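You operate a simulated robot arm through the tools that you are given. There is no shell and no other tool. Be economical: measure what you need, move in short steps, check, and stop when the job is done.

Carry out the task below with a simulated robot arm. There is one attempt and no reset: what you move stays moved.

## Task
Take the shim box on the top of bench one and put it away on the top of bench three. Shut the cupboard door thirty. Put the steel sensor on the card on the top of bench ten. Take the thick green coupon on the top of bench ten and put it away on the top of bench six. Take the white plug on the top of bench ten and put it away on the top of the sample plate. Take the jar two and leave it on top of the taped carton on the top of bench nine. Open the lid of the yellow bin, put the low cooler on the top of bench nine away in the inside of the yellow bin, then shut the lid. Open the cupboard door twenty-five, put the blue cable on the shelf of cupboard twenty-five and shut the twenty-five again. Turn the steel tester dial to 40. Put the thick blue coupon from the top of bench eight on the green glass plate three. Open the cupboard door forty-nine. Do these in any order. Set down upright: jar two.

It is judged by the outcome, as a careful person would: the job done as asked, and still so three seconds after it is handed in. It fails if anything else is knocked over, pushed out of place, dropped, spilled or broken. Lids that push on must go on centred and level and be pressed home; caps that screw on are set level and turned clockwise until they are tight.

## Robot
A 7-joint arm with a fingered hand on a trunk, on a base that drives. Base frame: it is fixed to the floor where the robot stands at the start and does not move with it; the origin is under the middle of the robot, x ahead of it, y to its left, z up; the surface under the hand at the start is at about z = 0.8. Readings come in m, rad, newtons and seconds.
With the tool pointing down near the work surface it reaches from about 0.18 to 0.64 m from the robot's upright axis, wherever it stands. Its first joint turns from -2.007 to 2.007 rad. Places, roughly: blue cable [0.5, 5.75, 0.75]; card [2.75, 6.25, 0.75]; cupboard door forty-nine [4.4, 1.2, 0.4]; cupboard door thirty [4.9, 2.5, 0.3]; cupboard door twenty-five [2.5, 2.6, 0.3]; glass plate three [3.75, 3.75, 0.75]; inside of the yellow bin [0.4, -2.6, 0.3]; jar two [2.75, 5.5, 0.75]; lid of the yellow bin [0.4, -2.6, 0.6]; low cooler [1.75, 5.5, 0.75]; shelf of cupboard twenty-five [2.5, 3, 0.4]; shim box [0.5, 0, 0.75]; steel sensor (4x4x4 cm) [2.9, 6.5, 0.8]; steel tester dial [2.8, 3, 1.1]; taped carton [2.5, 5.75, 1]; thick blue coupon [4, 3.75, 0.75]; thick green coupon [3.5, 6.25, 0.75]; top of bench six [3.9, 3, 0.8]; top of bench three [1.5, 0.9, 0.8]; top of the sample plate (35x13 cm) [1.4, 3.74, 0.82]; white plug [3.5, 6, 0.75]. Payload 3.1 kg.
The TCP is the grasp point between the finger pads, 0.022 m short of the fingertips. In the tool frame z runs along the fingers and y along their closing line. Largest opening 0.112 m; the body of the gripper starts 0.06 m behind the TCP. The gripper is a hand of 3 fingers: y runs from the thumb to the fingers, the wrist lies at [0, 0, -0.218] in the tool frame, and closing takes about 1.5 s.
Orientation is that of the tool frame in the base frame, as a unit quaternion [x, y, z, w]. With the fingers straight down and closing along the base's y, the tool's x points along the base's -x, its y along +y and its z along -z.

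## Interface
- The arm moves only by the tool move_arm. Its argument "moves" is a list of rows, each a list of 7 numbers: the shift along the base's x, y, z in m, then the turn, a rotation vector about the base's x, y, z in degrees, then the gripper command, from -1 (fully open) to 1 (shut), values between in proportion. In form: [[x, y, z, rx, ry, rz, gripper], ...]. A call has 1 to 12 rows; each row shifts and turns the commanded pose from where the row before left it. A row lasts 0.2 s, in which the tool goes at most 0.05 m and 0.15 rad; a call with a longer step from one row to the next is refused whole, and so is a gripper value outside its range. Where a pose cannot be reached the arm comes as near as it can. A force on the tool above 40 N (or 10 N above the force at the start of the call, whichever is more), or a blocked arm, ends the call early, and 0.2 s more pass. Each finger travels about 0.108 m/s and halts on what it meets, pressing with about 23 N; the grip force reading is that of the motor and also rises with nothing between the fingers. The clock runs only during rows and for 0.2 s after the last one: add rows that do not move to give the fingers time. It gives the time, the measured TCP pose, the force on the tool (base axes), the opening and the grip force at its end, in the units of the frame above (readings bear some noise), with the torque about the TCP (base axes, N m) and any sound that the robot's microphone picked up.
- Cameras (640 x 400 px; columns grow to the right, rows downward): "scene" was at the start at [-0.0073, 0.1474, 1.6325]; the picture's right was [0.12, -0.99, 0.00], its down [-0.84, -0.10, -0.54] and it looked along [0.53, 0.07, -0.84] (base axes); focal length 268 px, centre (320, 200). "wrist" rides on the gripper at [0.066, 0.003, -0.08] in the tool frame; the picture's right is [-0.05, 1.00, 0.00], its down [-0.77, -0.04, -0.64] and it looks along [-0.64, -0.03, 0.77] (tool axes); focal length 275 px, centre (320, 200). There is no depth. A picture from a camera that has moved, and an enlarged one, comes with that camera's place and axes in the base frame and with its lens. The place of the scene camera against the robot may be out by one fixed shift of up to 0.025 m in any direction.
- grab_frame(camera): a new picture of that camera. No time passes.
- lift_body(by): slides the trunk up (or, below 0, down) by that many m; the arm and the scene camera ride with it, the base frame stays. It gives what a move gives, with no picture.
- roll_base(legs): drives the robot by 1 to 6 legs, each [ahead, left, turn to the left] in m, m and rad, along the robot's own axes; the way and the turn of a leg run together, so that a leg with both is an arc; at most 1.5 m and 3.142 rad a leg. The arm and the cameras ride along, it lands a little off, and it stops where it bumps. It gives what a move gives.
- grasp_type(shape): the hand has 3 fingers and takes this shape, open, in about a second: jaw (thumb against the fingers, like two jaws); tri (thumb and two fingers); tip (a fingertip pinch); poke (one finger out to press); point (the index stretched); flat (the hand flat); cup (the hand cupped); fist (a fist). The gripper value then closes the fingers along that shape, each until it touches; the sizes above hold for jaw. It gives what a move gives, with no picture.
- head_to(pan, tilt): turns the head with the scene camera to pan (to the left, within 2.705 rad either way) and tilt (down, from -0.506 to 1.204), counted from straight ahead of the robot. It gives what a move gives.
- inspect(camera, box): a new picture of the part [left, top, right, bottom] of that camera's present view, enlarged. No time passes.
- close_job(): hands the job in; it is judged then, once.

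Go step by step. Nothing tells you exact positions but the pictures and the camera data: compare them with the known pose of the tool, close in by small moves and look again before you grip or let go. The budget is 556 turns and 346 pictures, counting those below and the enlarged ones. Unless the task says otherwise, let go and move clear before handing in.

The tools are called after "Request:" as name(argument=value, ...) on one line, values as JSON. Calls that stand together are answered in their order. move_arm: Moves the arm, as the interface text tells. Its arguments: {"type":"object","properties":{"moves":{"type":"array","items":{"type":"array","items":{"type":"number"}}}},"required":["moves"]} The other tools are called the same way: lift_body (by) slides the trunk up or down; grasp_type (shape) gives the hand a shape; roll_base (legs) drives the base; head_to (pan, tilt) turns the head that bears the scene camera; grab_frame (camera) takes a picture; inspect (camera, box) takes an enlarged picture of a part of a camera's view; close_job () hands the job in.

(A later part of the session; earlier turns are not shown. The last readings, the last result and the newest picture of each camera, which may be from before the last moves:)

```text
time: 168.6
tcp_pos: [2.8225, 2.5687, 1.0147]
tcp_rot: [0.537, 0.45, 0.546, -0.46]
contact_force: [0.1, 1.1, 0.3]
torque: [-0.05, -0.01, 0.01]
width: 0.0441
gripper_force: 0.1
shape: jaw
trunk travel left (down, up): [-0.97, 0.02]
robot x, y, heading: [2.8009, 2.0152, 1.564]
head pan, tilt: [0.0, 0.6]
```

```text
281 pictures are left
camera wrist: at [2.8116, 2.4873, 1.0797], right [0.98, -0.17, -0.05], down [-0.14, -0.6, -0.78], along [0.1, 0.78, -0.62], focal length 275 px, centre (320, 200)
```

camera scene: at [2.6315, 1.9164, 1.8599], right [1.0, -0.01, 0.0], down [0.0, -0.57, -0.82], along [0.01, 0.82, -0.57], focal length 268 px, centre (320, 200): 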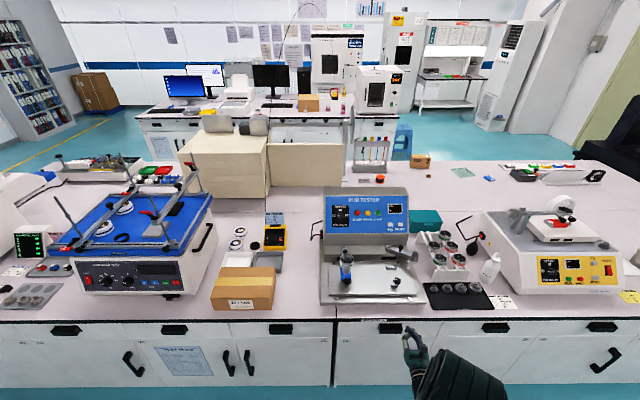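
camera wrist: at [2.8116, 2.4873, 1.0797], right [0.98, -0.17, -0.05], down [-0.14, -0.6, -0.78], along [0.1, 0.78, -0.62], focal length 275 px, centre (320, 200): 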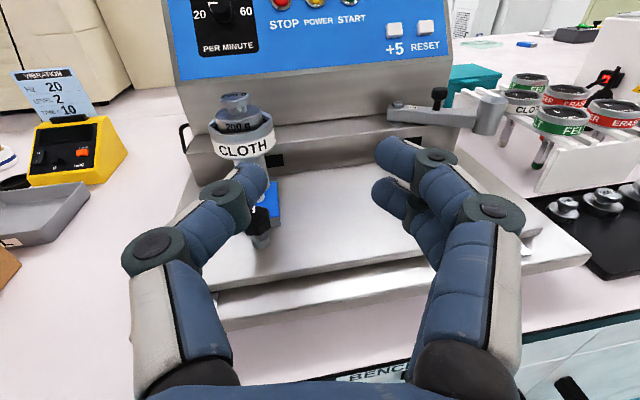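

The arm is cramped with the shoulder so far above the hand. Back up, lower the trunk, then raise the hand for better reach.

Request:
roll_base(legs=[[-0.2, 0, 0]])

Request:
lift_body(by=-0.3)

Request:
move_arm(moves=[[0, 0, 0.04, 0, 0, 0, 0.2], [0, 0, 0.04, 0, 0, 0, 0.2], [0, 0, 0.04, 0, 0, 0, 0.2], [0, 0, 0.04, 0, 0, 0, 0.2], [0, 0, 0.04, 0, 0, 0, 0.2], [0, 0, 0.04, 0, 0, 0, 0.2], [0, 0, 0.04, 0, 0, 0, 0.2], [0, 0, 0.04, 0, 0, 0, 0.2], [0, 0, 0.04, 0, 0, 0, 0.2], [-0.03, 0, 0, 0, 0, 0, 0.2], [-0.03, 0, 0, 0, 0, 0, 0.2], [0, 0, 0, 0, 0, 0, 0.2]])

```text
time: 170.2
tcp_pos: [2.8212, 2.3624, 0.9974]
tcp_rot: [0.55, 0.451, 0.538, -0.452]
contact_force: [0.5, -0.4, 0.5]
torque: [0.0, -0.06, 0.02]
width: 0.0443
gripper_force: 0.0
shape: jaw
trunk travel left (down, up): [-0.97, 0.02]
robot x, y, heading: [2.7978, 1.827, 1.563]
head pan, tilt: [0.0, 0.6]
```

```text
time: 173.2
tcp_pos: [2.8209, 2.3413, 0.6692]
tcp_rot: [0.577, 0.452, 0.522, -0.436]
contact_force: [0.1, 2.1, 2.3]
torque: [-0.22, 0.04, 0.0]
width: 0.0442
gripper_force: 0.1
shape: jaw
trunk travel left (down, up): [-0.67, 0.32]
robot x, y, heading: [2.7995, 1.8183, 1.566]
head pan, tilt: [0.0, 0.6]
```

```text
time: 173.6
tcp_pos: [2.8203, 2.3129, 0.6164]
tcp_rot: [0.645, 0.459, 0.47, -0.39]
contact_force: [0.5, 0.1, -0.4]
torque: [-0.04, 0.0, -0.01]
width: 0.0441
gripper_force: 0.1
shape: jaw
out of reach, approached as far as the arm can: row 2
trunk travel left (down, up): [-0.67, 0.32]
robot x, y, heading: [2.7989, 1.8256, 1.567]
head pan, tilt: [0.0, 0.6]
stopped in row 2: the arm was blocked; the commanded pose is now the measured one
```

The arm is folded against a limit. Extend it forward to free it.

Request:
move_arm(moves=[[0, 0.02, 0, 0, 0, 0, 0.2], [0, 0.02, 0.01, 0, 0, 0, 0.2], [0, 0.02, 0.02, 0, 0, 0, 0.2], [0, 0.02, 0.02, 0, 0, 0, 0.2], [0, 0.02, 0.02, 0, 0, 0, 0.2]])

Request:
grab_frame(camera="scene")

```text
time: 174.2
tcp_pos: [2.7832, 2.2762, 0.5683]
tcp_rot: [0.677, 0.482, 0.42, -0.366]
contact_force: [0.1, 0.2, 0.6]
torque: [-0.03, 0.0, 0.0]
width: 0.0443
gripper_force: 0.0
shape: jaw
trunk travel left (down, up): [-0.67, 0.32]
robot x, y, heading: [2.7992, 1.8238, 1.561]
head pan, tilt: [0.0, 0.6]
stopped in row 2: the arm was blocked; the commanded pose is now the measured one
```

```text
280 pictures are left
camera scene: at [2.6308, 1.8394, 1.56], right [1.0, -0.01, 0.0], down [0.0, -0.56, -0.83], along [0.01, 0.83, -0.56], focal length 268 px, centre (320, 200)
```

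scene: 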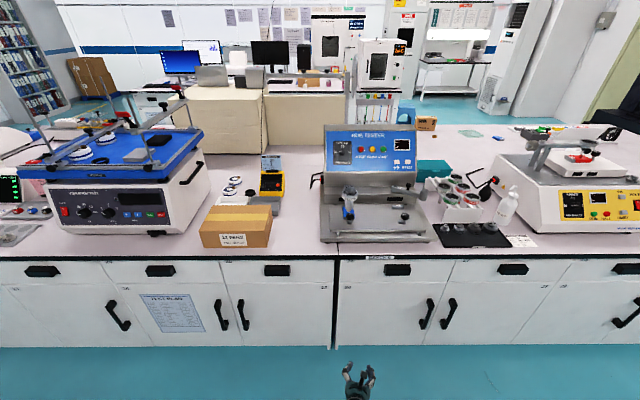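

Request:
head_to(pan=-0.1, tilt=1.2)

Request:
grab_frame(camera="scene")

```text
time: 175.2
tcp_pos: [2.7837, 2.2757, 0.5668]
tcp_rot: [0.678, 0.481, 0.418, -0.365]
contact_force: [-1.3, -0.4, -0.3]
torque: [-0.01, -0.01, 0.01]
width: 0.0443
gripper_force: 0.0
shape: jaw
trunk travel left (down, up): [-0.67, 0.32]
robot x, y, heading: [2.7993, 1.824, 1.565]
head pan, tilt: [-0.099, 1.201]
```

```text
279 pictures are left
camera scene: at [2.6358, 1.8068, 1.5154], right [0.99, -0.11, 0.0], down [-0.1, -0.93, -0.36], along [0.04, 0.36, -0.93], focal length 268 px, centre (320, 200)
```

scene: 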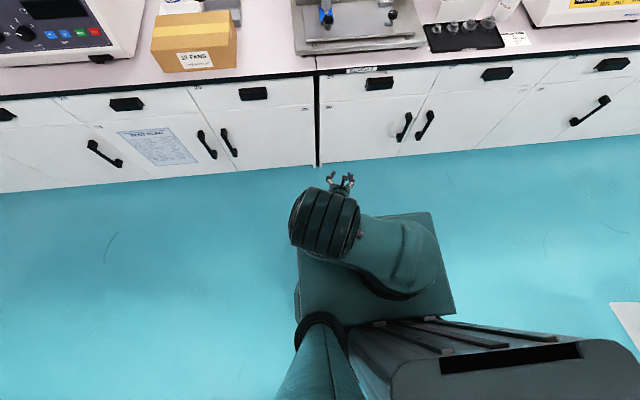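

The arm is folded near its elbow limit. Turn the hand back to pointing down first to free it.

Request:
move_arm(moves=[[0, 0, 0, -8, 0, 0, 0.2], [0, 0, 0, -8, 0, 0, 0.2], [0, 0, 0, -8, 0, 0, 0.2], [0, 0, 0, -8, 0, 0, 0.2], [0, 0, 0, -8, 0, 0, 0.2], [0, 0, 0, -8, 0, 0, 0.2], [0, 0, 0, -8, 0, 0, 0.2], [0, 0, 0, -8, 0, 0, 0.2]])

```text
time: 175.7
tcp_pos: [2.8, 2.26, 0.5308]
tcp_rot: [0.744, 0.496, 0.355, -0.272]
contact_force: [0.6, -0.2, 0.3]
torque: [-0.03, 0.02, 0.02]
width: 0.0443
gripper_force: 0.1
shape: jaw
trunk travel left (down, up): [-0.67, 0.32]
robot x, y, heading: [2.8013, 1.8198, 1.565]
head pan, tilt: [-0.099, 1.201]
stopped in row 2: the arm was blocked; the commanded pose is now the measured one
```

Request:
move_arm(moves=[[0, 0.04, 0.0, -5, 0, 0, 0.2], [0, 0.04, 0.0, -5, 0, 0, 0.2], [0, 0.04, 0.0, -5, 0, 0, 0.2], [0, 0.0, 0.0, -5, 0, 0, 0.2]])

Request:
grab_frame(camera="scene")

```text
time: 176.7
tcp_pos: [2.802, 2.3861, 0.5401]
tcp_rot: [0.776, 0.552, 0.269, -0.144]
contact_force: [-0.2, 0.6, 0.1]
torque: [-0.02, -0.03, 0.0]
width: 0.0447
gripper_force: 0.1
shape: jaw
trunk travel left (down, up): [-0.67, 0.32]
robot x, y, heading: [2.7967, 1.8236, 1.562]
head pan, tilt: [-0.099, 1.201]
```

```text
278 pictures are left
camera scene: at [2.6356, 1.8063, 1.5153], right [0.99, -0.11, 0.0], down [-0.1, -0.93, -0.36], along [0.04, 0.36, -0.93], focal length 268 px, centre (320, 200)
```

scene: 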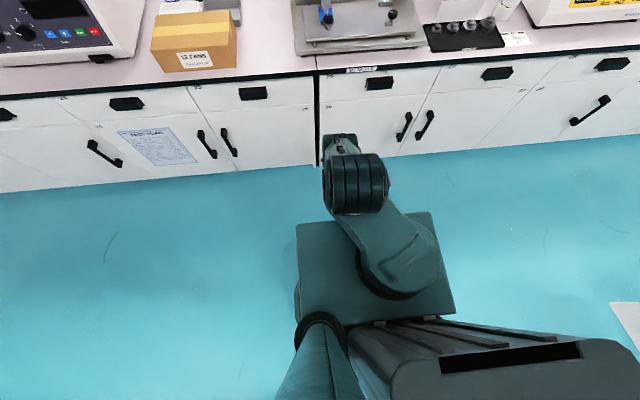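

Free again. Raise the hand now in steps.

Request:
move_arm(moves=[[0, 0.0, 0.04, 0, 0, 0, 0.2], [0, 0.0, 0.04, 0, 0, 0, 0.2], [0, 0.0, 0.04, 0, 0, 0, 0.2], [0, 0.0, 0.04, 0, 0, 0, 0.2], [0, 0.0, 0.04, 0, 0, 0, 0.2], [0, 0.0, 0.04, 0, 0, 0, 0.2], [0, 0.0, 0.04, 0, 0, 0, 0.2], [0, 0.0, 0.04, 0, 0, 0, 0.2], [0, 0.0, 0.04, 0, 0, 0, 0.2], [0, 0.0, 0.04, 0, 0, 0, 0.2], [0, 0.0, 0.04, 0, 0, 0, 0.2], [0, 0.0, 0.04, 0, 0, 0, 0.2]])

```text
time: 179.3
tcp_pos: [2.8017, 2.3865, 1.0157]
tcp_rot: [0.776, 0.551, 0.271, -0.146]
contact_force: [-0.1, -0.4, 0.4]
torque: [0.03, 0.02, 0.0]
width: 0.0447
gripper_force: 0.1
shape: jaw
trunk travel left (down, up): [-0.67, 0.32]
robot x, y, heading: [2.7998, 1.8255, 1.566]
head pan, tilt: [-0.099, 1.201]
```

Request:
move_arm(moves=[[-0.01, 0, 0.01, 5.96, -0.26, 4.24, 0.2], [-0.01, 0, 0.01, 5.96, -0.26, 4.24, 0.2], [-0.01, 0, 0.01, 5.96, -0.26, 4.24, 0.2], [-0.01, 0, 0.01, 5.96, -0.26, 4.24, 0.2], [-0.016, 0, 0.01, 5.96, -0.26, 4.24, 0.2], [0, 0, 0, 0, 0, 0, 0.2]])

Request:
head_to(pan=0, tilt=0.6)

Request:
grab_frame(camera="wrist")

Request:
grab_frame(camera="scene")

```text
time: 180.7
tcp_pos: [2.7456, 2.3862, 1.0666]
tcp_rot: [0.596, 0.597, 0.381, -0.38]
contact_force: [-1.0, 0.2, 0.1]
torque: [-0.01, 0.0, -0.03]
width: 0.0444
gripper_force: 0.1
shape: jaw
trunk travel left (down, up): [-0.67, 0.32]
robot x, y, heading: [2.8014, 1.8236, 1.563]
head pan, tilt: [-0.099, 1.201]
```

```text
time: 181.7
tcp_pos: [2.7461, 2.3865, 1.0669]
tcp_rot: [0.597, 0.596, 0.38, -0.379]
contact_force: [0.4, 0.8, 0.3]
torque: [0.0, 0.0, 0.0]
width: 0.0447
gripper_force: 0.0
shape: jaw
trunk travel left (down, up): [-0.67, 0.32]
robot x, y, heading: [2.798, 1.8237, 1.563]
head pan, tilt: [0.0, 0.6]
```

```text
277 pictures are left
camera wrist: at [2.7491, 2.3425, 1.1616], right [1.0, -0.02, -0.04], down [-0.04, -0.9, -0.43], along [-0.03, 0.43, -0.9], focal length 275 px, centre (320, 200)
```

wrist: 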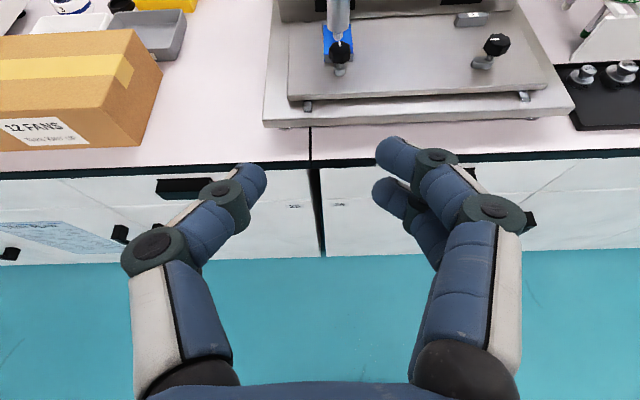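

```text
276 pictures are left
camera scene: at [2.6307, 1.8396, 1.5599], right [1.0, -0.01, 0.0], down [0.0, -0.57, -0.82], along [0.01, 0.82, -0.57], focal length 268 px, centre (320, 200)
```

scene: 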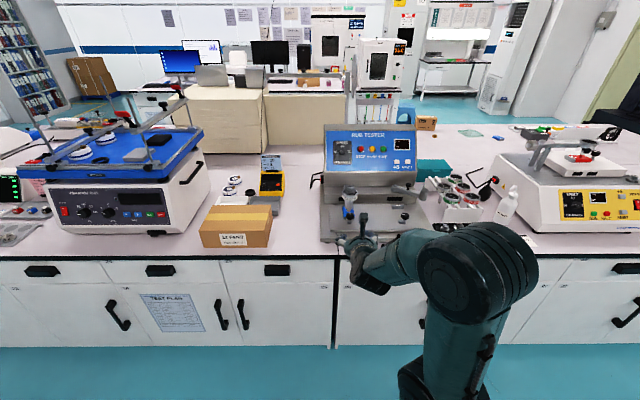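

Request:
inspect(camera="scene", box=[315, 110, 425, 240])

```text
3.08 times, centred on (370, 175) of scene
camera zoom: at [2.6307, 1.8396, 1.5599], right [1.0, -0.01, 0.0], down [0.0, -0.57, -0.82], along [0.01, 0.82, -0.57], focal length 826 px, centre (166, 277)
```

zoom: 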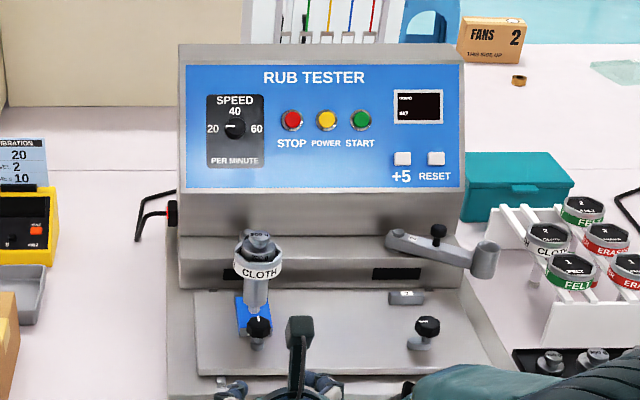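

Triangulation puts the knob at about (2.74, 2.95, 1.055) on a panel tilted ≈42° back. I pitch the tool to match and drive in.

Request:
move_arm(moves=[[0, 0, 0.035, -6, 0, 0, 0.2], [0, 0, 0.035, -6, 0, 0, 0.2], [0, 0, 0.03, -5, 0, 0, 0.2], [0, 0, 0, 0, 0, 0, 0.2]])

Request:
roll_base(legs=[[0.3, 0, 0]])

Request:
grab_frame(camera="wrist")

```text
time: 182.7
tcp_pos: [2.7514, 2.3874, 1.1496]
tcp_rot: [0.644, 0.632, 0.317, -0.292]
contact_force: [-0.9, -0.2, 0.0]
torque: [0.02, -0.02, -0.02]
width: 0.0445
gripper_force: 0.0
shape: jaw
out of reach, approached as far as the arm can: row 2
trunk travel left (down, up): [-0.67, 0.32]
robot x, y, heading: [2.806, 1.8257, 1.563]
head pan, tilt: [0.0, 0.6]
```

```text
time: 184.7
tcp_pos: [2.7541, 2.6819, 1.1497]
tcp_rot: [0.644, 0.634, 0.314, -0.292]
contact_force: [0.0, 0.0, 0.3]
torque: [-0.03, 0.01, 0.01]
width: 0.0448
gripper_force: 0.0
shape: jaw
trunk travel left (down, up): [-0.67, 0.32]
robot x, y, heading: [2.8017, 2.1189, 1.566]
head pan, tilt: [0.0, 0.6]
```

```text
274 pictures are left
camera wrist: at [2.7539, 2.6609, 1.2522], right [1.0, -0.06, -0.01], down [-0.06, -0.98, -0.2], along [0.0, 0.2, -0.98], focal length 275 px, centre (320, 200)
```

wrist: 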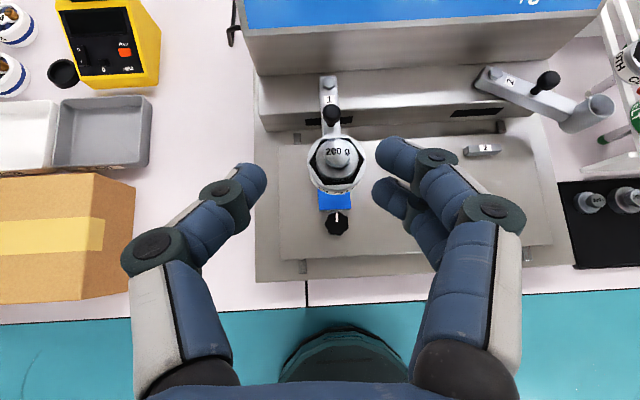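

Request:
roll_base(legs=[[0.12, 0, 0]])

Request:
move_arm(moves=[[-0.008, 0.03, 0, -1, 0, 1, 0.2], [-0.008, 0.03, -0.01, -1, 0, 1, 0.2], [0, 0.01, -0.01, 0, 0, 0, 0.2], [0, 0.0, 0, 0, 0, 0, 0.2]])

Request:
grab_frame(camera="wrist")

Request:
inspect(camera="scene", box=[270, 160, 480, 360])

```text
time: 185.9
tcp_pos: [2.7535, 2.8044, 1.1489]
tcp_rot: [0.643, 0.634, 0.315, -0.292]
contact_force: [0.9, -0.2, -0.3]
torque: [0.01, -0.03, 0.03]
width: 0.0449
gripper_force: 0.2
shape: jaw
trunk travel left (down, up): [-0.67, 0.32]
robot x, y, heading: [2.8009, 2.2379, 1.566]
head pan, tilt: [0.0, 0.6]
```

```text
time: 186.9
tcp_pos: [2.7387, 2.8748, 1.1307]
tcp_rot: [0.637, 0.65, 0.3, -0.287]
contact_force: [0.0, 0.1, 0.6]
torque: [-0.01, 0.01, -0.01]
width: 0.0446
gripper_force: 0.1
shape: jaw
trunk travel left (down, up): [-0.67, 0.32]
robot x, y, heading: [2.7989, 2.2385, 1.566]
head pan, tilt: [0.0, 0.6]
```

```text
273 pictures are left
camera wrist: at [2.7387, 2.8582, 1.2345], right [1.0, -0.02, -0.01], down [-0.02, -0.99, -0.17], along [-0.01, 0.17, -0.99], focal length 275 px, centre (320, 200)
```

wrist: 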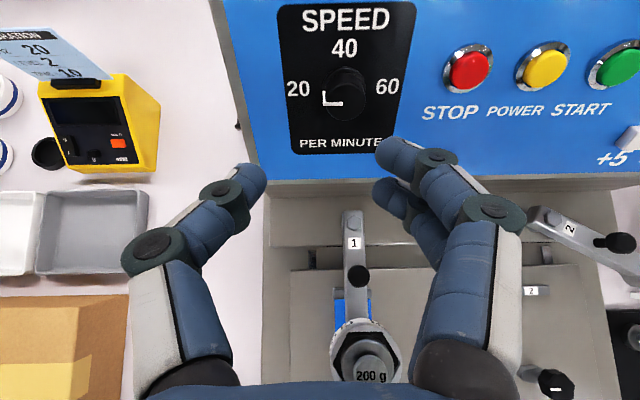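

```text
2.00 times, centred on (375, 260) of scene
camera zoom: at [2.6329, 2.2554, 1.5599], right [1.0, 0.0, 0.0], down [0.0, -0.57, -0.82], along [0.0, 0.82, -0.57], focal length 537 px, centre (210, 80)
```

zoom: 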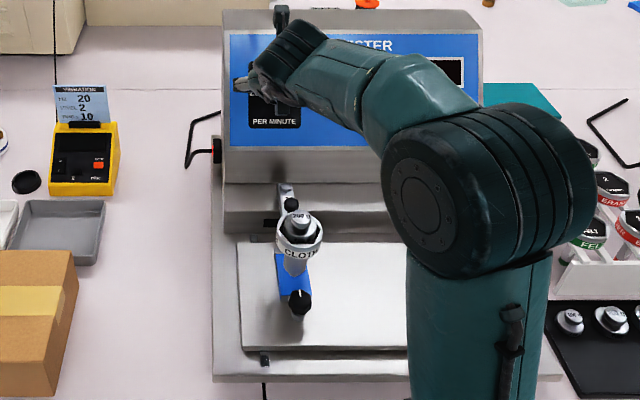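

Knob clearly visible now, about 1.5 cm right of the hand's axis. Approach a bit and re-measure.

Request:
move_arm(moves=[[0.015, 0.015, -0.013, 0, 0, 0, 0.2], [0, 0.015, -0.013, 0, 0, 0, 0.2], [0, 0, 0, 0, 0, 0, 0.2]])

Request:
grab_frame(camera="wrist")

```text
time: 187.7
tcp_pos: [2.7532, 2.9032, 1.1052]
tcp_rot: [0.637, 0.65, 0.299, -0.287]
contact_force: [-0.5, -0.4, 0.3]
torque: [-0.04, 0.01, 0.0]
width: 0.0447
gripper_force: 0.1
shape: jaw
trunk travel left (down, up): [-0.67, 0.32]
robot x, y, heading: [2.8009, 2.2433, 1.564]
head pan, tilt: [0.0, 0.6]
```

```text
271 pictures are left
camera wrist: at [2.7542, 2.8866, 1.2086], right [1.0, -0.02, -0.01], down [-0.02, -0.99, -0.17], along [-0.01, 0.17, -0.99], focal length 275 px, centre (320, 200)
```

wrist: 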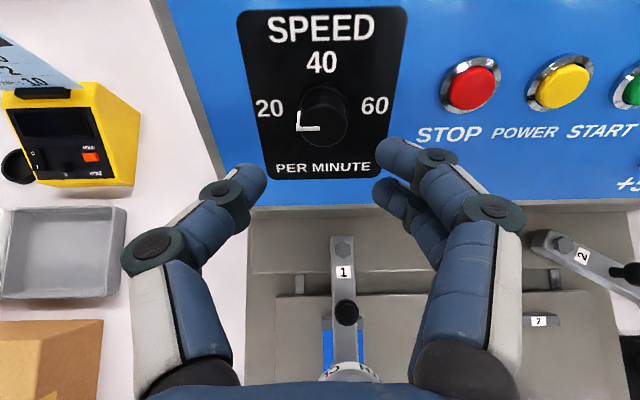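

Knob front centre ≈ (2.754, 2.951, 1.075). Pre-roll the hand −45°, so that a +90° roll has room on both sides, and centre on the knob axis.

Request:
move_arm(moves=[[0.0005, 0.003, 0.004, 0, -5.66, 4.93, 0.2], [0, 0.003, 0.003, 0, -5.66, 4.93, 0.2], [0, 0, 0, 0, -5.66, 4.93, 0.2], [0, 0, 0, 0, -5.66, 4.93, 0.2], [0, 0, 0, 0, -5.66, 4.93, 0.2], [0, 0, 0, 0, -5.66, 4.93, 0.2], [0, 0, 0, 0, 0, 0, 0.2]])

Request:
grab_frame(camera="wrist")

```text
time: 189.3
tcp_pos: [2.7537, 2.909, 1.1113]
tcp_rot: [0.338, 0.844, 0.388, -0.153]
contact_force: [0.3, 0.1, -0.2]
torque: [0.0, 0.02, 0.0]
width: 0.0446
gripper_force: 0.1
shape: jaw
trunk travel left (down, up): [-0.67, 0.32]
robot x, y, heading: [2.8041, 2.2388, 1.567]
head pan, tilt: [0.0, 0.6]
```

```text
270 pictures are left
camera wrist: at [2.707, 2.8794, 1.2001], right [0.72, 0.45, 0.53], down [0.53, -0.85, -0.01], along [0.44, 0.29, -0.85], focal length 275 px, centre (320, 200)
```

wrist: 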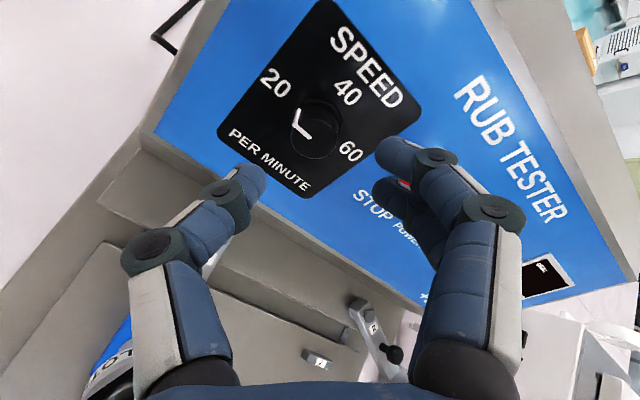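

Centred well. Advance 5 cm along the axis with a slightly wider opening.

Request:
move_arm(moves=[[-0.002, 0.0, 0.0, 0, 0, 0, 0.0], [0, 0.0125, -0.011, 0, 0, 0, 0.0], [0, 0.0125, -0.011, 0, 0, 0, 0.0], [0, 0.0125, -0.011, 0, 0, 0, 0.0], [0, 0, 0, 0, 0, 0, 0]])

Request:
grab_frame(camera="wrist")

```text
time: 190.5
tcp_pos: [2.7533, 2.9479, 1.0785]
tcp_rot: [0.339, 0.843, 0.389, -0.153]
contact_force: [-0.2, -0.6, 0.8]
torque: [0.02, 0.0, -0.01]
width: 0.0553
gripper_force: 0.1
shape: jaw
trunk travel left (down, up): [-0.67, 0.32]
robot x, y, heading: [2.8029, 2.2397, 1.563]
head pan, tilt: [0.0, 0.6]
```

```text
269 pictures are left
camera wrist: at [2.7064, 2.9173, 1.1674], right [0.72, 0.45, 0.53], down [0.53, -0.85, -0.01], along [0.44, 0.29, -0.85], focal length 275 px, centre (320, 200)
```

wrist: 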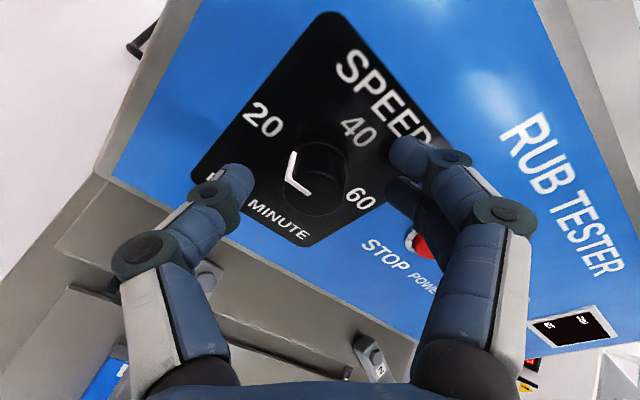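

Request:
move_arm(moves=[[-0.001, 0.005, -0.0045, 0, 0, 0, 0.0], [0, 0, 0, 0, 0, 0, 0.4], [0, 0, 0, 0, 0, 0, 0.8], [0, 0, 0, 0, 0, 0, 0.8], [0, 0, 0, 0, 0, 0, 0.8]])

Request:
grab_frame(camera="wrist")

```text
time: 191.7
tcp_pos: [2.7496, 2.9519, 1.072]
tcp_rot: [0.337, 0.844, 0.388, -0.152]
contact_force: [-4.9, -0.4, -2.8]
torque: [-0.06, 0.05, 0.0]
width: 0.0103
gripper_force: 22.6
shape: jaw
trunk travel left (down, up): [-0.67, 0.32]
robot x, y, heading: [2.8004, 2.2395, 1.57]
head pan, tilt: [0.0, 0.6]
```

```text
268 pictures are left
camera wrist: at [2.7032, 2.9222, 1.1624], right [0.72, 0.45, 0.53], down [0.53, -0.85, -0.01], along [0.44, 0.28, -0.85], focal length 275 px, centre (320, 200)
```

wrist: 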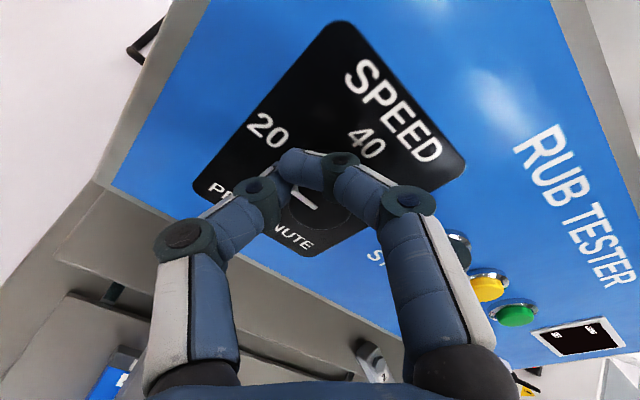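

Closed on something narrow. Test with a small roll of +16° and look.

Request:
move_arm(moves=[[0, 0, 0, 0, 6.03, -5.26, 0.8], [0, 0, 0, 0, 6.03, -5.26, 0.8], [0, 0, 0, 0, 0, 0, 0.8]])

Request:
inspect(camera="wrist", box=[180, 50, 480, 260])

```text
time: 192.5
tcp_pos: [2.7501, 2.951, 1.0733]
tcp_rot: [0.453, 0.788, 0.363, -0.205]
contact_force: [-4.4, 6.7, 5.7]
torque: [0.15, -0.03, 0.05]
width: 0.0094
gripper_force: 22.3
shape: jaw
trunk travel left (down, up): [-0.67, 0.32]
robot x, y, heading: [2.8038, 2.2393, 1.564]
head pan, tilt: [0.0, 0.6]
```

```text
1.90 times, centred on (330, 155) of wrist
camera zoom: at [2.7187, 2.929, 1.1709], right [0.89, 0.3, 0.36], down [0.35, -0.93, -0.1], along [0.3, 0.22, -0.93], focal length 524 px, centre (301, 286)
```

zoom: 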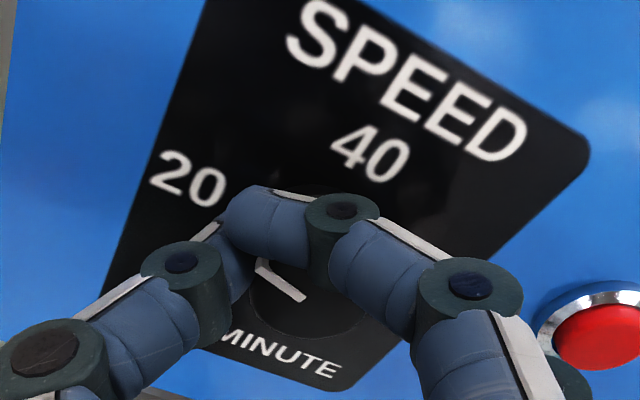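

The pointer kept its place relative to the hand while the panel turned, so the knob is following. Continue the roll.

Request:
move_arm(moves=[[0, 0, 0, 0, 6.03, -5.26, 0.8], [0, 0, 0, 0, 6.03, -5.26, 0.8], [0, 0, 0, 0, 6.03, -5.26, 0.8], [0, 0, 0, 0, 6.03, -5.26, 0.8], [0, 0, 0, 0, 0, 0, 0.8]])

Request:
inspect(camera="wrist", box=[180, 50, 480, 260])

```text
time: 193.7
tcp_pos: [2.7518, 2.9514, 1.0751]
tcp_rot: [0.654, 0.631, 0.292, -0.296]
contact_force: [5.1, 16.4, 16.8]
torque: [0.3, -0.17, 0.06]
width: 0.0091
gripper_force: 22.7
shape: jaw
trunk travel left (down, up): [-0.67, 0.32]
robot x, y, heading: [2.8003, 2.241, 1.568]
head pan, tilt: [0.0, 0.6]
```

```text
1.90 times, centred on (330, 155) of wrist
camera zoom: at [2.7562, 2.9348, 1.1779], right [1.0, -0.06, -0.05], down [-0.07, -0.98, -0.17], along [-0.04, 0.17, -0.98], focal length 524 px, centre (301, 286)
```

zoom: 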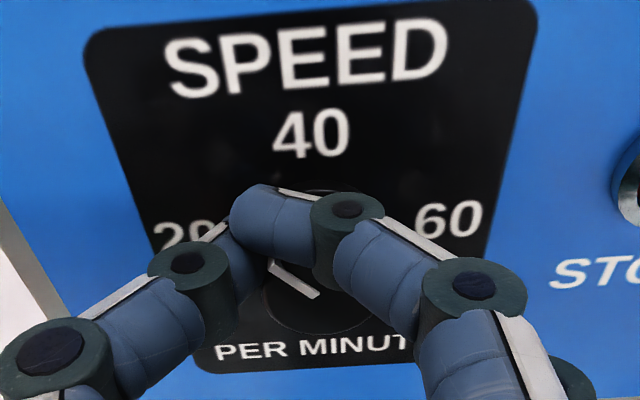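

Pointer is now about halfway. Continue the remaining ~42°, with a slight up-panel correction to relieve side force.

Request:
move_arm(moves=[[0, 0.0015, 0.0015, 0, 6.03, -5.26, 0.8], [0, 0.001, 0.001, 0, 6.03, -5.26, 0.8], [0, 0, 0, 0, 6.03, -5.26, 0.8], [0, 0, 0, 0, 6.03, -5.26, 0.8], [0, 0, 0, 0, 0, 0, 0.8]])

Request:
inspect(camera="wrist", box=[180, 50, 480, 260])

```text
time: 194.9
tcp_pos: [2.7542, 2.9548, 1.0758]
tcp_rot: [0.806, 0.427, 0.196, -0.361]
contact_force: [15.3, 6.0, 7.2]
torque: [0.11, -0.25, -0.02]
width: 0.0093
gripper_force: 23.2
shape: jaw
trunk travel left (down, up): [-0.67, 0.32]
robot x, y, heading: [2.7972, 2.2413, 1.568]
head pan, tilt: [0.0, 0.6]
```

```text
1.90 times, centred on (330, 155) of wrist
camera zoom: at [2.7937, 2.929, 1.1701], right [0.8, -0.4, -0.44], down [-0.47, -0.88, -0.05], along [-0.37, 0.24, -0.9], focal length 524 px, centre (301, 286)
```

zoom: 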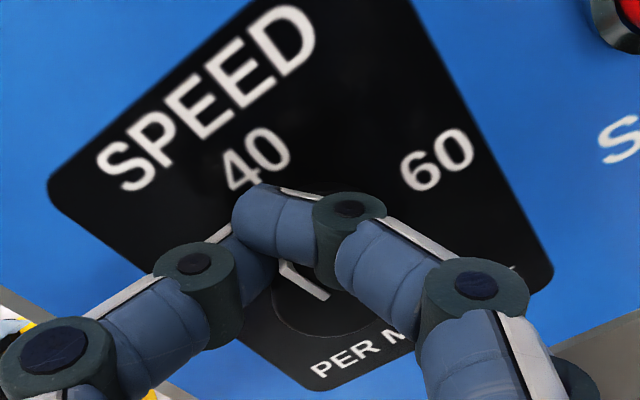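

About 80° turned. Roll the last 10°, then release and inspect.

Request:
move_arm(moves=[[0, 0, 0, 0, 3.77, -3.29, 0.8], [0, 0, 0, 0, 3.77, -3.29, 0.8], [0, 0, 0, 0, 0, 0, 0.8], [0, 0, 0, 0, 0, 0, 0.3], [0, 0, 0, 0, 0, 0, 0], [0, 0, 0, 0, 0, 0, 0]])

Request:
move_arm(moves=[[0, -0.0188, 0.0164, 0, 0, 0, 0], [0, -0.0188, 0.0164, 0, 0, 0, 0], [0, 0, 0, 0, 0, 0, 0]])

Request:
grab_frame(camera="wrist")

```text
time: 196.3
tcp_pos: [2.7449, 2.9534, 1.0738]
tcp_rot: [0.839, 0.359, 0.163, -0.375]
contact_force: [-0.6, -0.4, -0.6]
torque: [0.0, -0.02, 0.02]
width: 0.0556
gripper_force: 0.0
shape: jaw
trunk travel left (down, up): [-0.67, 0.32]
robot x, y, heading: [2.8022, 2.2377, 1.572]
head pan, tilt: [0.0, 0.6]
```

```text
time: 197.1
tcp_pos: [2.7499, 2.917, 1.1086]
tcp_rot: [0.839, 0.357, 0.166, -0.376]
contact_force: [-0.6, -0.6, 0.2]
torque: [0.02, -0.01, 0.02]
width: 0.0555
gripper_force: 0.1
shape: jaw
trunk travel left (down, up): [-0.67, 0.32]
robot x, y, heading: [2.8033, 2.2346, 1.566]
head pan, tilt: [0.0, 0.6]
```

```text
264 pictures are left
camera wrist: at [2.7972, 2.8877, 1.1972], right [0.69, -0.48, -0.54], down [-0.56, -0.83, 0.02], along [-0.45, 0.29, -0.84], focal length 275 px, centre (320, 200)
```

wrist: 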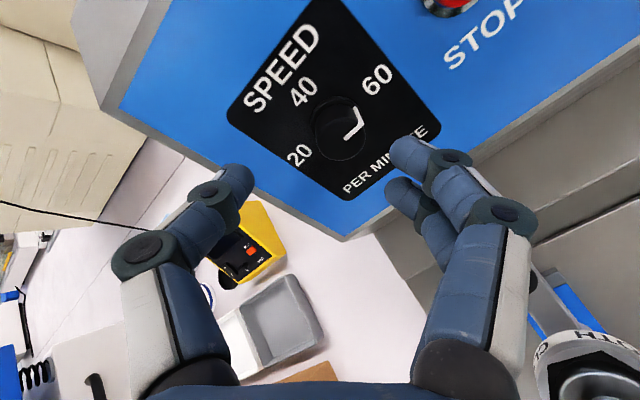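

Request:
inspect(camera="wrist", box=[230, 40, 450, 200])

```text
2.50 times, centred on (340, 120) of wrist
camera zoom: at [2.7972, 2.8877, 1.1972], right [0.69, -0.48, -0.54], down [-0.56, -0.83, 0.02], along [-0.45, 0.29, -0.84], focal length 688 px, centre (270, 400)
```

zoom: 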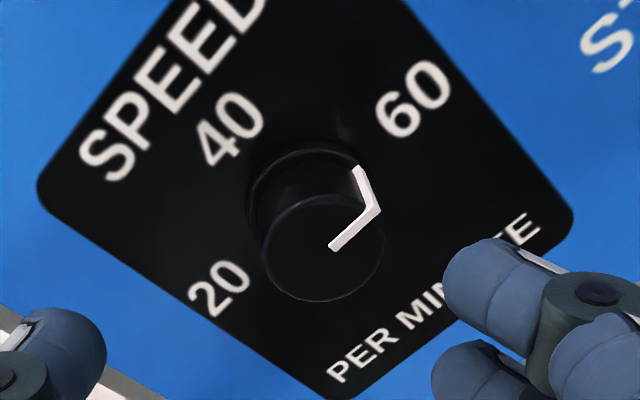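

The pointer swung past to about 60 when I let go: I was gripping off-centre. The knob's face centre is nearer (2.755, 2.958, 1.059); re-approach centred and look before closing.

Request:
move_arm(moves=[[0.003, 0.002, -0.008, 0, 0, 0, 0], [0.002, 0.002, -0.008, 0, 0, 0, 0], [0, 0, 0, 0, 0, 0, 0]])

Request:
grab_frame(camera="wrist")

```text
time: 197.9
tcp_pos: [2.7552, 2.9221, 1.0914]
tcp_rot: [0.839, 0.357, 0.165, -0.376]
contact_force: [-0.9, 0.3, 0.8]
torque: [0.02, 0.0, 0.01]
width: 0.0556
gripper_force: 0.1
shape: jaw
trunk travel left (down, up): [-0.67, 0.32]
robot x, y, heading: [2.8021, 2.2404, 1.571]
head pan, tilt: [0.0, 0.6]
```

```text
262 pictures are left
camera wrist: at [2.8024, 2.891, 1.181], right [0.69, -0.48, -0.54], down [-0.56, -0.83, 0.02], along [-0.45, 0.29, -0.84], focal length 275 px, centre (320, 200)
```

wrist: 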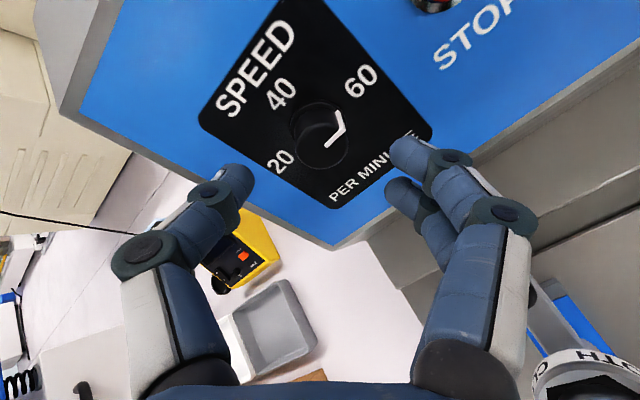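

Aligned along the axis (~4.2 cm to the face). Advance 3.8 cm.

Request:
move_arm(moves=[[0, 0.01, -0.009, 0, 0, 0, 0], [0, 0.01, -0.009, 0, 0, 0, 0], [0, 0.0085, -0.0075, 0, 0, 0, 0], [0, 0, 0, 0, 0, 0, 0]])

Request:
grab_frame(camera="wrist")

```text
time: 198.9
tcp_pos: [2.7547, 2.9507, 1.0675]
tcp_rot: [0.838, 0.357, 0.164, -0.378]
contact_force: [0.7, -1.5, 1.8]
torque: [0.09, 0.02, 0.11]
width: 0.0554
gripper_force: 0.1
shape: jaw
trunk travel left (down, up): [-0.67, 0.32]
robot x, y, heading: [2.8025, 2.2389, 1.565]
head pan, tilt: [0.0, 0.6]
```

```text
261 pictures are left
camera wrist: at [2.8022, 2.9201, 1.156], right [0.69, -0.48, -0.54], down [-0.56, -0.83, 0.02], along [-0.45, 0.29, -0.84], focal length 275 px, centre (320, 200)
```

wrist: 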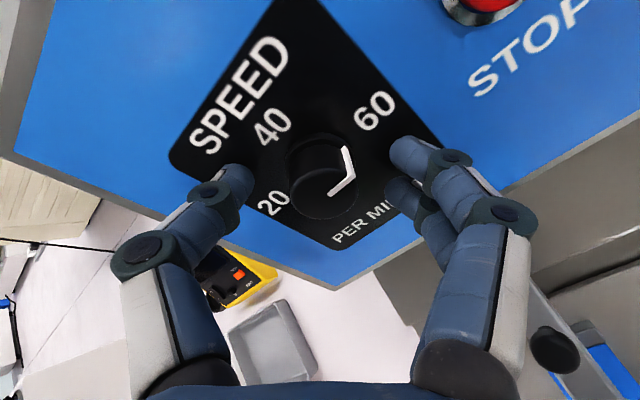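

Knob face is now right at the grasp point. Close on it.

Request:
move_arm(moves=[[0, 0, 0, 0, 0, 0, 0.4], [0, 0, 0, 0, 0, 0, 0.6], [0, 0, 0, 0, 0, 0, 0.8], [0, 0, 0, 0, 0, 0, 0.8]])

Request:
grab_frame(camera="wrist")

```text
time: 199.9
tcp_pos: [2.7542, 2.9514, 1.0666]
tcp_rot: [0.839, 0.356, 0.166, -0.376]
contact_force: [1.1, 0.3, -1.6]
torque: [-0.03, 0.01, 0.0]
width: 0.0184
gripper_force: 22.7
shape: jaw
trunk travel left (down, up): [-0.67, 0.32]
robot x, y, heading: [2.8061, 2.2446, 1.562]
head pan, tilt: [0.0, 0.6]
```

```text
260 pictures are left
camera wrist: at [2.8021, 2.9209, 1.1554], right [0.69, -0.48, -0.54], down [-0.56, -0.83, 0.02], along [-0.45, 0.29, -0.84], focal length 275 px, centre (320, 200)
```

wrist: 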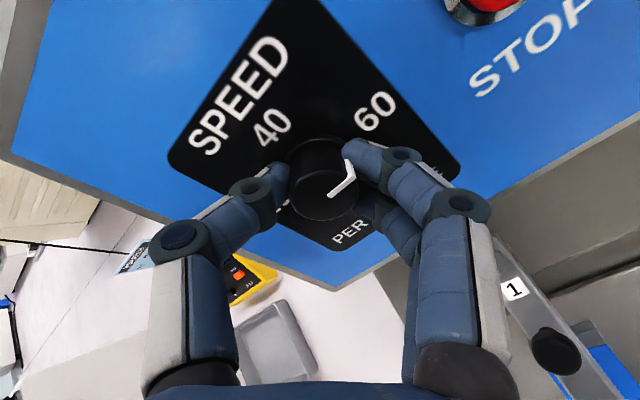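

Proper grip now. Roll counter-clockwise in stages.

Request:
move_arm(moves=[[0, 0, 0, 0, -6.03, 5.26, 0.8], [0, 0, 0, 0, -6.03, 5.26, 0.8], [0, 0, 0, 0, -6.03, 5.26, 0.8], [0, 0, 0, 0, -6.03, 5.26, 0.8], [0, 0, 0, 0, -6.03, 5.26, 0.8], [0, 0, 0, 0, -6.03, 5.26, 0.8], [0, 0, 0, 0, 0, 0, 0.8]])

Request:
grab_frame(camera="wrist")

```text
time: 201.5
tcp_pos: [2.7561, 2.9499, 1.067]
tcp_rot: [0.62, 0.666, 0.308, -0.277]
contact_force: [2.7, 3.2, -3.7]
torque: [0.02, -0.14, -0.18]
width: 0.0181
gripper_force: 22.5
shape: jaw
trunk travel left (down, up): [-0.67, 0.32]
robot x, y, heading: [2.801, 2.2398, 1.566]
head pan, tilt: [0.0, 0.6]
```

```text
259 pictures are left
camera wrist: at [2.7526, 2.9333, 1.1699], right [1.0, 0.01, 0.03], down [0.02, -0.99, -0.16], along [0.03, 0.16, -0.99], focal length 275 px, centre (320, 200)
```

wrist: 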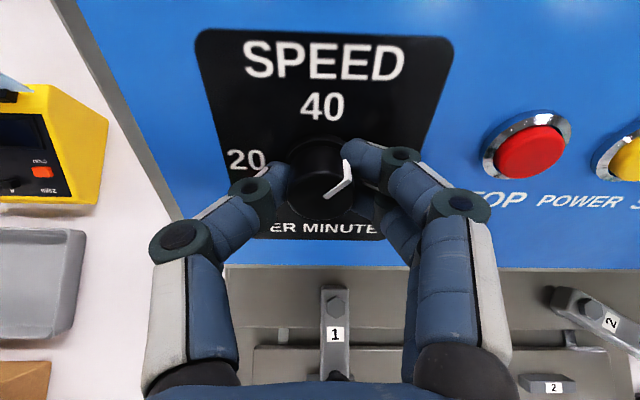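

Request:
move_arm(moves=[[0, 0, 0, 0, -6.03, 5.26, 0.8], [0, 0, 0, 0, -6.03, 5.26, 0.8], [0, 0, 0, 0, -6.03, 5.26, 0.8], [0, 0, 0, 0, -6.03, 5.26, 0.8], [0, 0, 0, 0, -6.03, 5.26, 0.8], [0, 0, 0, 0, -6.03, 5.26, 0.8], [0, 0, 0, 0, 0, 0, 0.8]])

Request:
inspect(camera="wrist", box=[210, 60, 430, 220])

```text
time: 203.1
tcp_pos: [2.7573, 2.9501, 1.0662]
tcp_rot: [0.293, 0.86, 0.396, -0.133]
contact_force: [2.1, 7.2, -0.6]
torque: [0.29, -0.13, -0.2]
width: 0.0176
gripper_force: 23.0
shape: jaw
trunk travel left (down, up): [-0.67, 0.32]
robot x, y, heading: [2.7972, 2.2414, 1.563]
head pan, tilt: [0.0, 0.6]
```

```text
2.50 times, centred on (320, 140) of wrist
camera zoom: at [2.7055, 2.9174, 1.152], right [0.65, 0.5, 0.58], down [0.59, -0.81, 0.04], along [0.49, 0.32, -0.81], focal length 688 px, centre (320, 350)
```

zoom: 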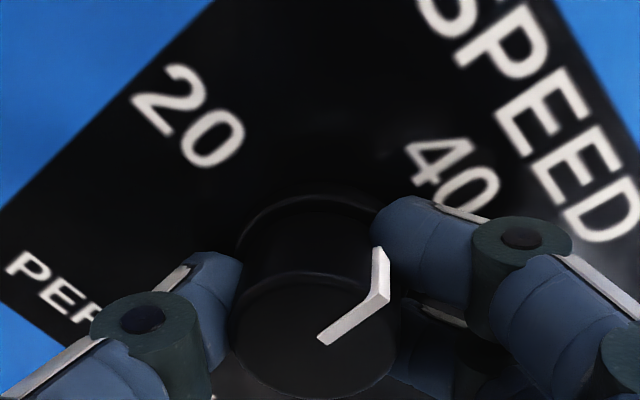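

Pointer appears nearly at 40 (0–6° short). Nudge 3° more and release gently, then check.

Request:
move_arm(moves=[[0, 0, 0, 0, -2.3, 2.0, 0.8], [0, 0, 0, 0, 0, 0, 0.8], [0, 0, 0, 0, 0, 0, 0.6], [0, 0, 0, 0, 0, 0, 0.4], [0, 0, 0, 0, 0, 0, 0.2], [0, 0, 0, 0, 0, 0, 0.0], [0, 0, 0, 0, 0, 0, 0.0], [0, -0.015, 0.013, 0, 0, 0, 0], [0, -0.015, 0.013, 0, 0, 0, 0], [0, -0.015, 0.013, 0, 0, 0, 0], [0, 0, 0, 0, 0, 0, 0]])

Request:
inspect(camera="wrist", box=[210, 40, 430, 200])

```text
time: 205.5
tcp_pos: [2.7542, 2.9057, 1.1063]
tcp_rot: [0.27, 0.867, 0.4, -0.122]
contact_force: [0.5, -0.5, 0.2]
torque: [-0.04, -0.01, 0.0]
width: 0.0554
gripper_force: 0.1
shape: jaw
trunk travel left (down, up): [-0.67, 0.32]
robot x, y, heading: [2.8027, 2.2392, 1.569]
head pan, tilt: [0.0, 0.6]
```

```text
2.50 times, centred on (320, 120) of wrist
camera zoom: at [2.7004, 2.8703, 1.1877], right [0.6, 0.52, 0.61], down [0.61, -0.79, 0.06], along [0.51, 0.33, -0.79], focal length 688 px, centre (320, 400)
```

zoom: 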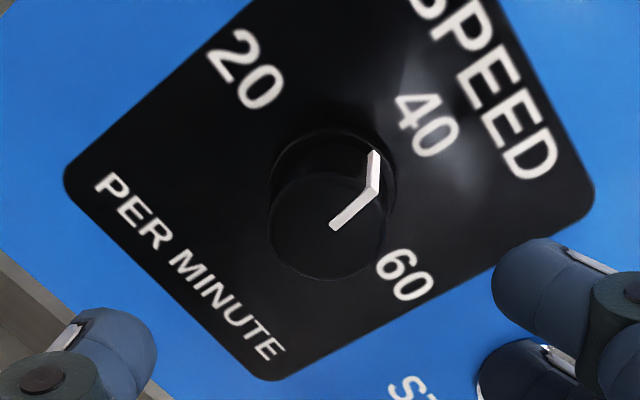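

Pointer now looks straight at 40. Back out and verify with the scene camera.

Request:
move_arm(moves=[[0, -0.02, 0.03, 0, 0, 0, 0], [0, -0.03, 0.02, 0, 0, 0, 0], [0, -0.03, 0.0, 0, 0, 0, 0]])

Request:
roll_base(legs=[[-0.4, 0, 0]])

Request:
grab_frame(camera="scene")

```text
time: 206.3
tcp_pos: [2.7548, 2.8228, 1.1545]
tcp_rot: [0.271, 0.867, 0.4, -0.123]
contact_force: [0.1, -0.9, 0.8]
torque: [0.0, -0.04, -0.01]
width: 0.0555
gripper_force: 0.1
shape: jaw
trunk travel left (down, up): [-0.67, 0.32]
robot x, y, heading: [2.8041, 2.2411, 1.567]
head pan, tilt: [0.0, 0.6]
```

```text
time: 208.8
tcp_pos: [2.7543, 2.4234, 1.1549]
tcp_rot: [0.272, 0.867, 0.4, -0.121]
contact_force: [-0.1, 0.0, 0.1]
torque: [0.0, -0.02, 0.03]
width: 0.0554
gripper_force: 0.1
shape: jaw
trunk travel left (down, up): [-0.67, 0.32]
robot x, y, heading: [2.7962, 1.8392, 1.562]
head pan, tilt: [0.0, 0.6]
```

```text
256 pictures are left
camera scene: at [2.6305, 1.8532, 1.56], right [1.0, -0.01, 0.0], down [0.0, -0.56, -0.83], along [0.01, 0.83, -0.56], focal length 268 px, centre (320, 200)
```

scene: 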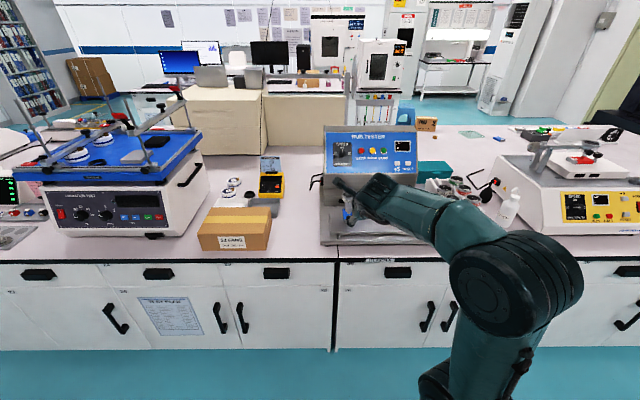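

Request:
inspect(camera="scene", box=[325, 135, 365, 175])

```text
10.00 times, centred on (345, 155) of scene
camera zoom: at [2.6305, 1.8532, 1.56], right [1.0, -0.01, 0.0], down [0.0, -0.56, -0.83], along [0.01, 0.83, -0.56], focal length 2684 px, centre (70, 650)
```

zoom: 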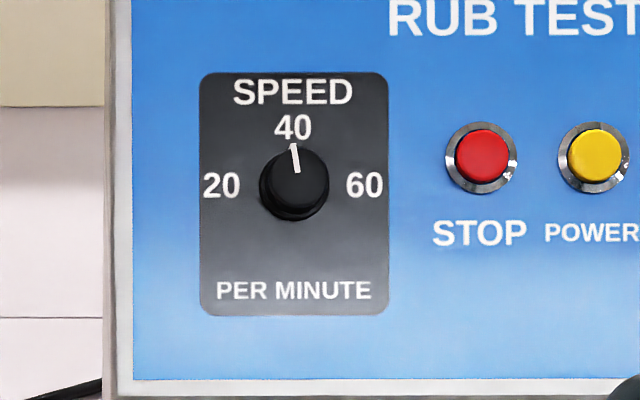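

Request:
inspect(camera="scene", box=[337, 144, 353, 160])

```text
16.00 times, centred on (345, 152) of scene
camera zoom: at [2.6305, 1.8532, 1.56], right [1.0, -0.01, 0.0], down [0.0, -0.56, -0.83], along [0.01, 0.83, -0.56], focal length 4295 px, centre (-80, 968)
```

zoom: 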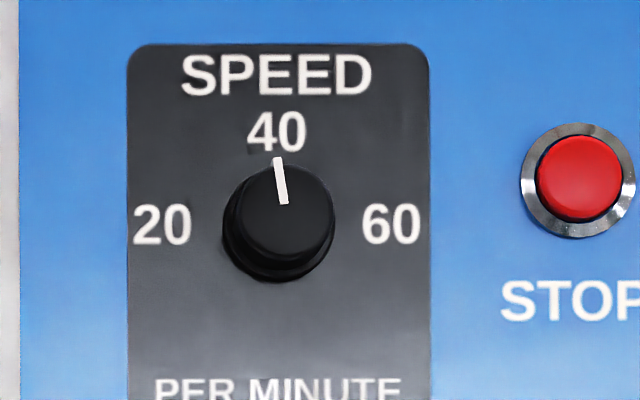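

The pointer sits ~9° short of 40 (at about 38). I'll go back and correct it.

Request:
roll_base(legs=[[0.4, 0, 0]])

Request:
move_arm(moves=[[0, 0.03, 0.0, 0, 0, 0, 0], [0, 0.03, -0.02, 0, 0, 0, 0], [0, 0.02, -0.03, 0, 0, 0, 0], [0, 0, 0, 0, 0, 0, 0]])

Request:
grab_frame(camera="wrist")

```text
time: 211.3
tcp_pos: [2.751, 2.8195, 1.1527]
tcp_rot: [0.268, 0.868, 0.399, -0.124]
contact_force: [-0.1, -0.2, 0.1]
torque: [-0.02, -0.03, 0.0]
width: 0.0555
gripper_force: 0.1
shape: jaw
trunk travel left (down, up): [-0.67, 0.32]
robot x, y, heading: [2.8007, 2.2334, 1.573]
head pan, tilt: [0.0, 0.6]
```

```text
time: 212.3
tcp_pos: [2.7525, 2.8991, 1.1042]
tcp_rot: [0.268, 0.867, 0.4, -0.124]
contact_force: [0.4, -0.2, 0.0]
torque: [0.02, 0.0, 0.0]
width: 0.0554
gripper_force: 0.0
shape: jaw
trunk travel left (down, up): [-0.67, 0.32]
robot x, y, heading: [2.8034, 2.2347, 1.571]
head pan, tilt: [0.0, 0.6]
```

```text
253 pictures are left
camera wrist: at [2.6992, 2.8639, 1.1871], right [0.6, 0.52, 0.61], down [0.62, -0.79, 0.06], along [0.51, 0.34, -0.79], focal length 275 px, centre (320, 200)
```

wrist: 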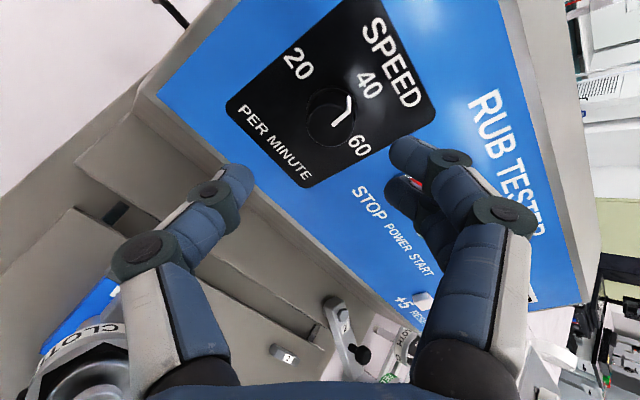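

Request:
move_arm(moves=[[0.003, 0.017, -0.0125, 0, 0, 0, 0], [0, 0.017, -0.0125, 0, 0, 0, 0], [0, 0.017, -0.0125, 0, 0, 0, 0], [0, 0, 0, 0, 0, 0, 0], [0, 0, 0, 0, 0, 0, 0.4], [0, 0, 0, 0, 0, 0, 0.6], [0, 0, 0, 0, 0, 0, 0.8], [0, 0, 0, 0, 0, 0, 0.8]])

Request:
inspect(camera="wrist", box=[210, 60, 430, 220])

```text
time: 214.1
tcp_pos: [2.7534, 2.9499, 1.0658]
tcp_rot: [0.269, 0.868, 0.399, -0.123]
contact_force: [0.1, -0.8, -0.8]
torque: [0.06, 0.0, -0.01]
width: 0.0188
gripper_force: 23.3
shape: jaw
trunk travel left (down, up): [-0.67, 0.32]
robot x, y, heading: [2.7996, 2.2365, 1.565]
head pan, tilt: [0.0, 0.6]
```

```text
2.50 times, centred on (320, 140) of wrist
camera zoom: at [2.7012, 2.9155, 1.1494], right [0.6, 0.52, 0.61], down [0.62, -0.79, 0.06], along [0.51, 0.34, -0.79], focal length 688 px, centre (320, 350)
```

zoom: 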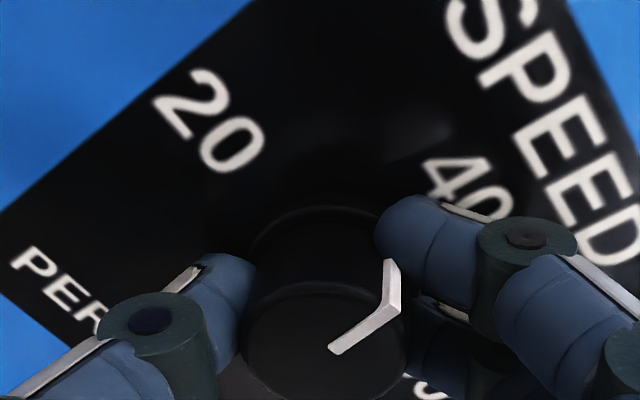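

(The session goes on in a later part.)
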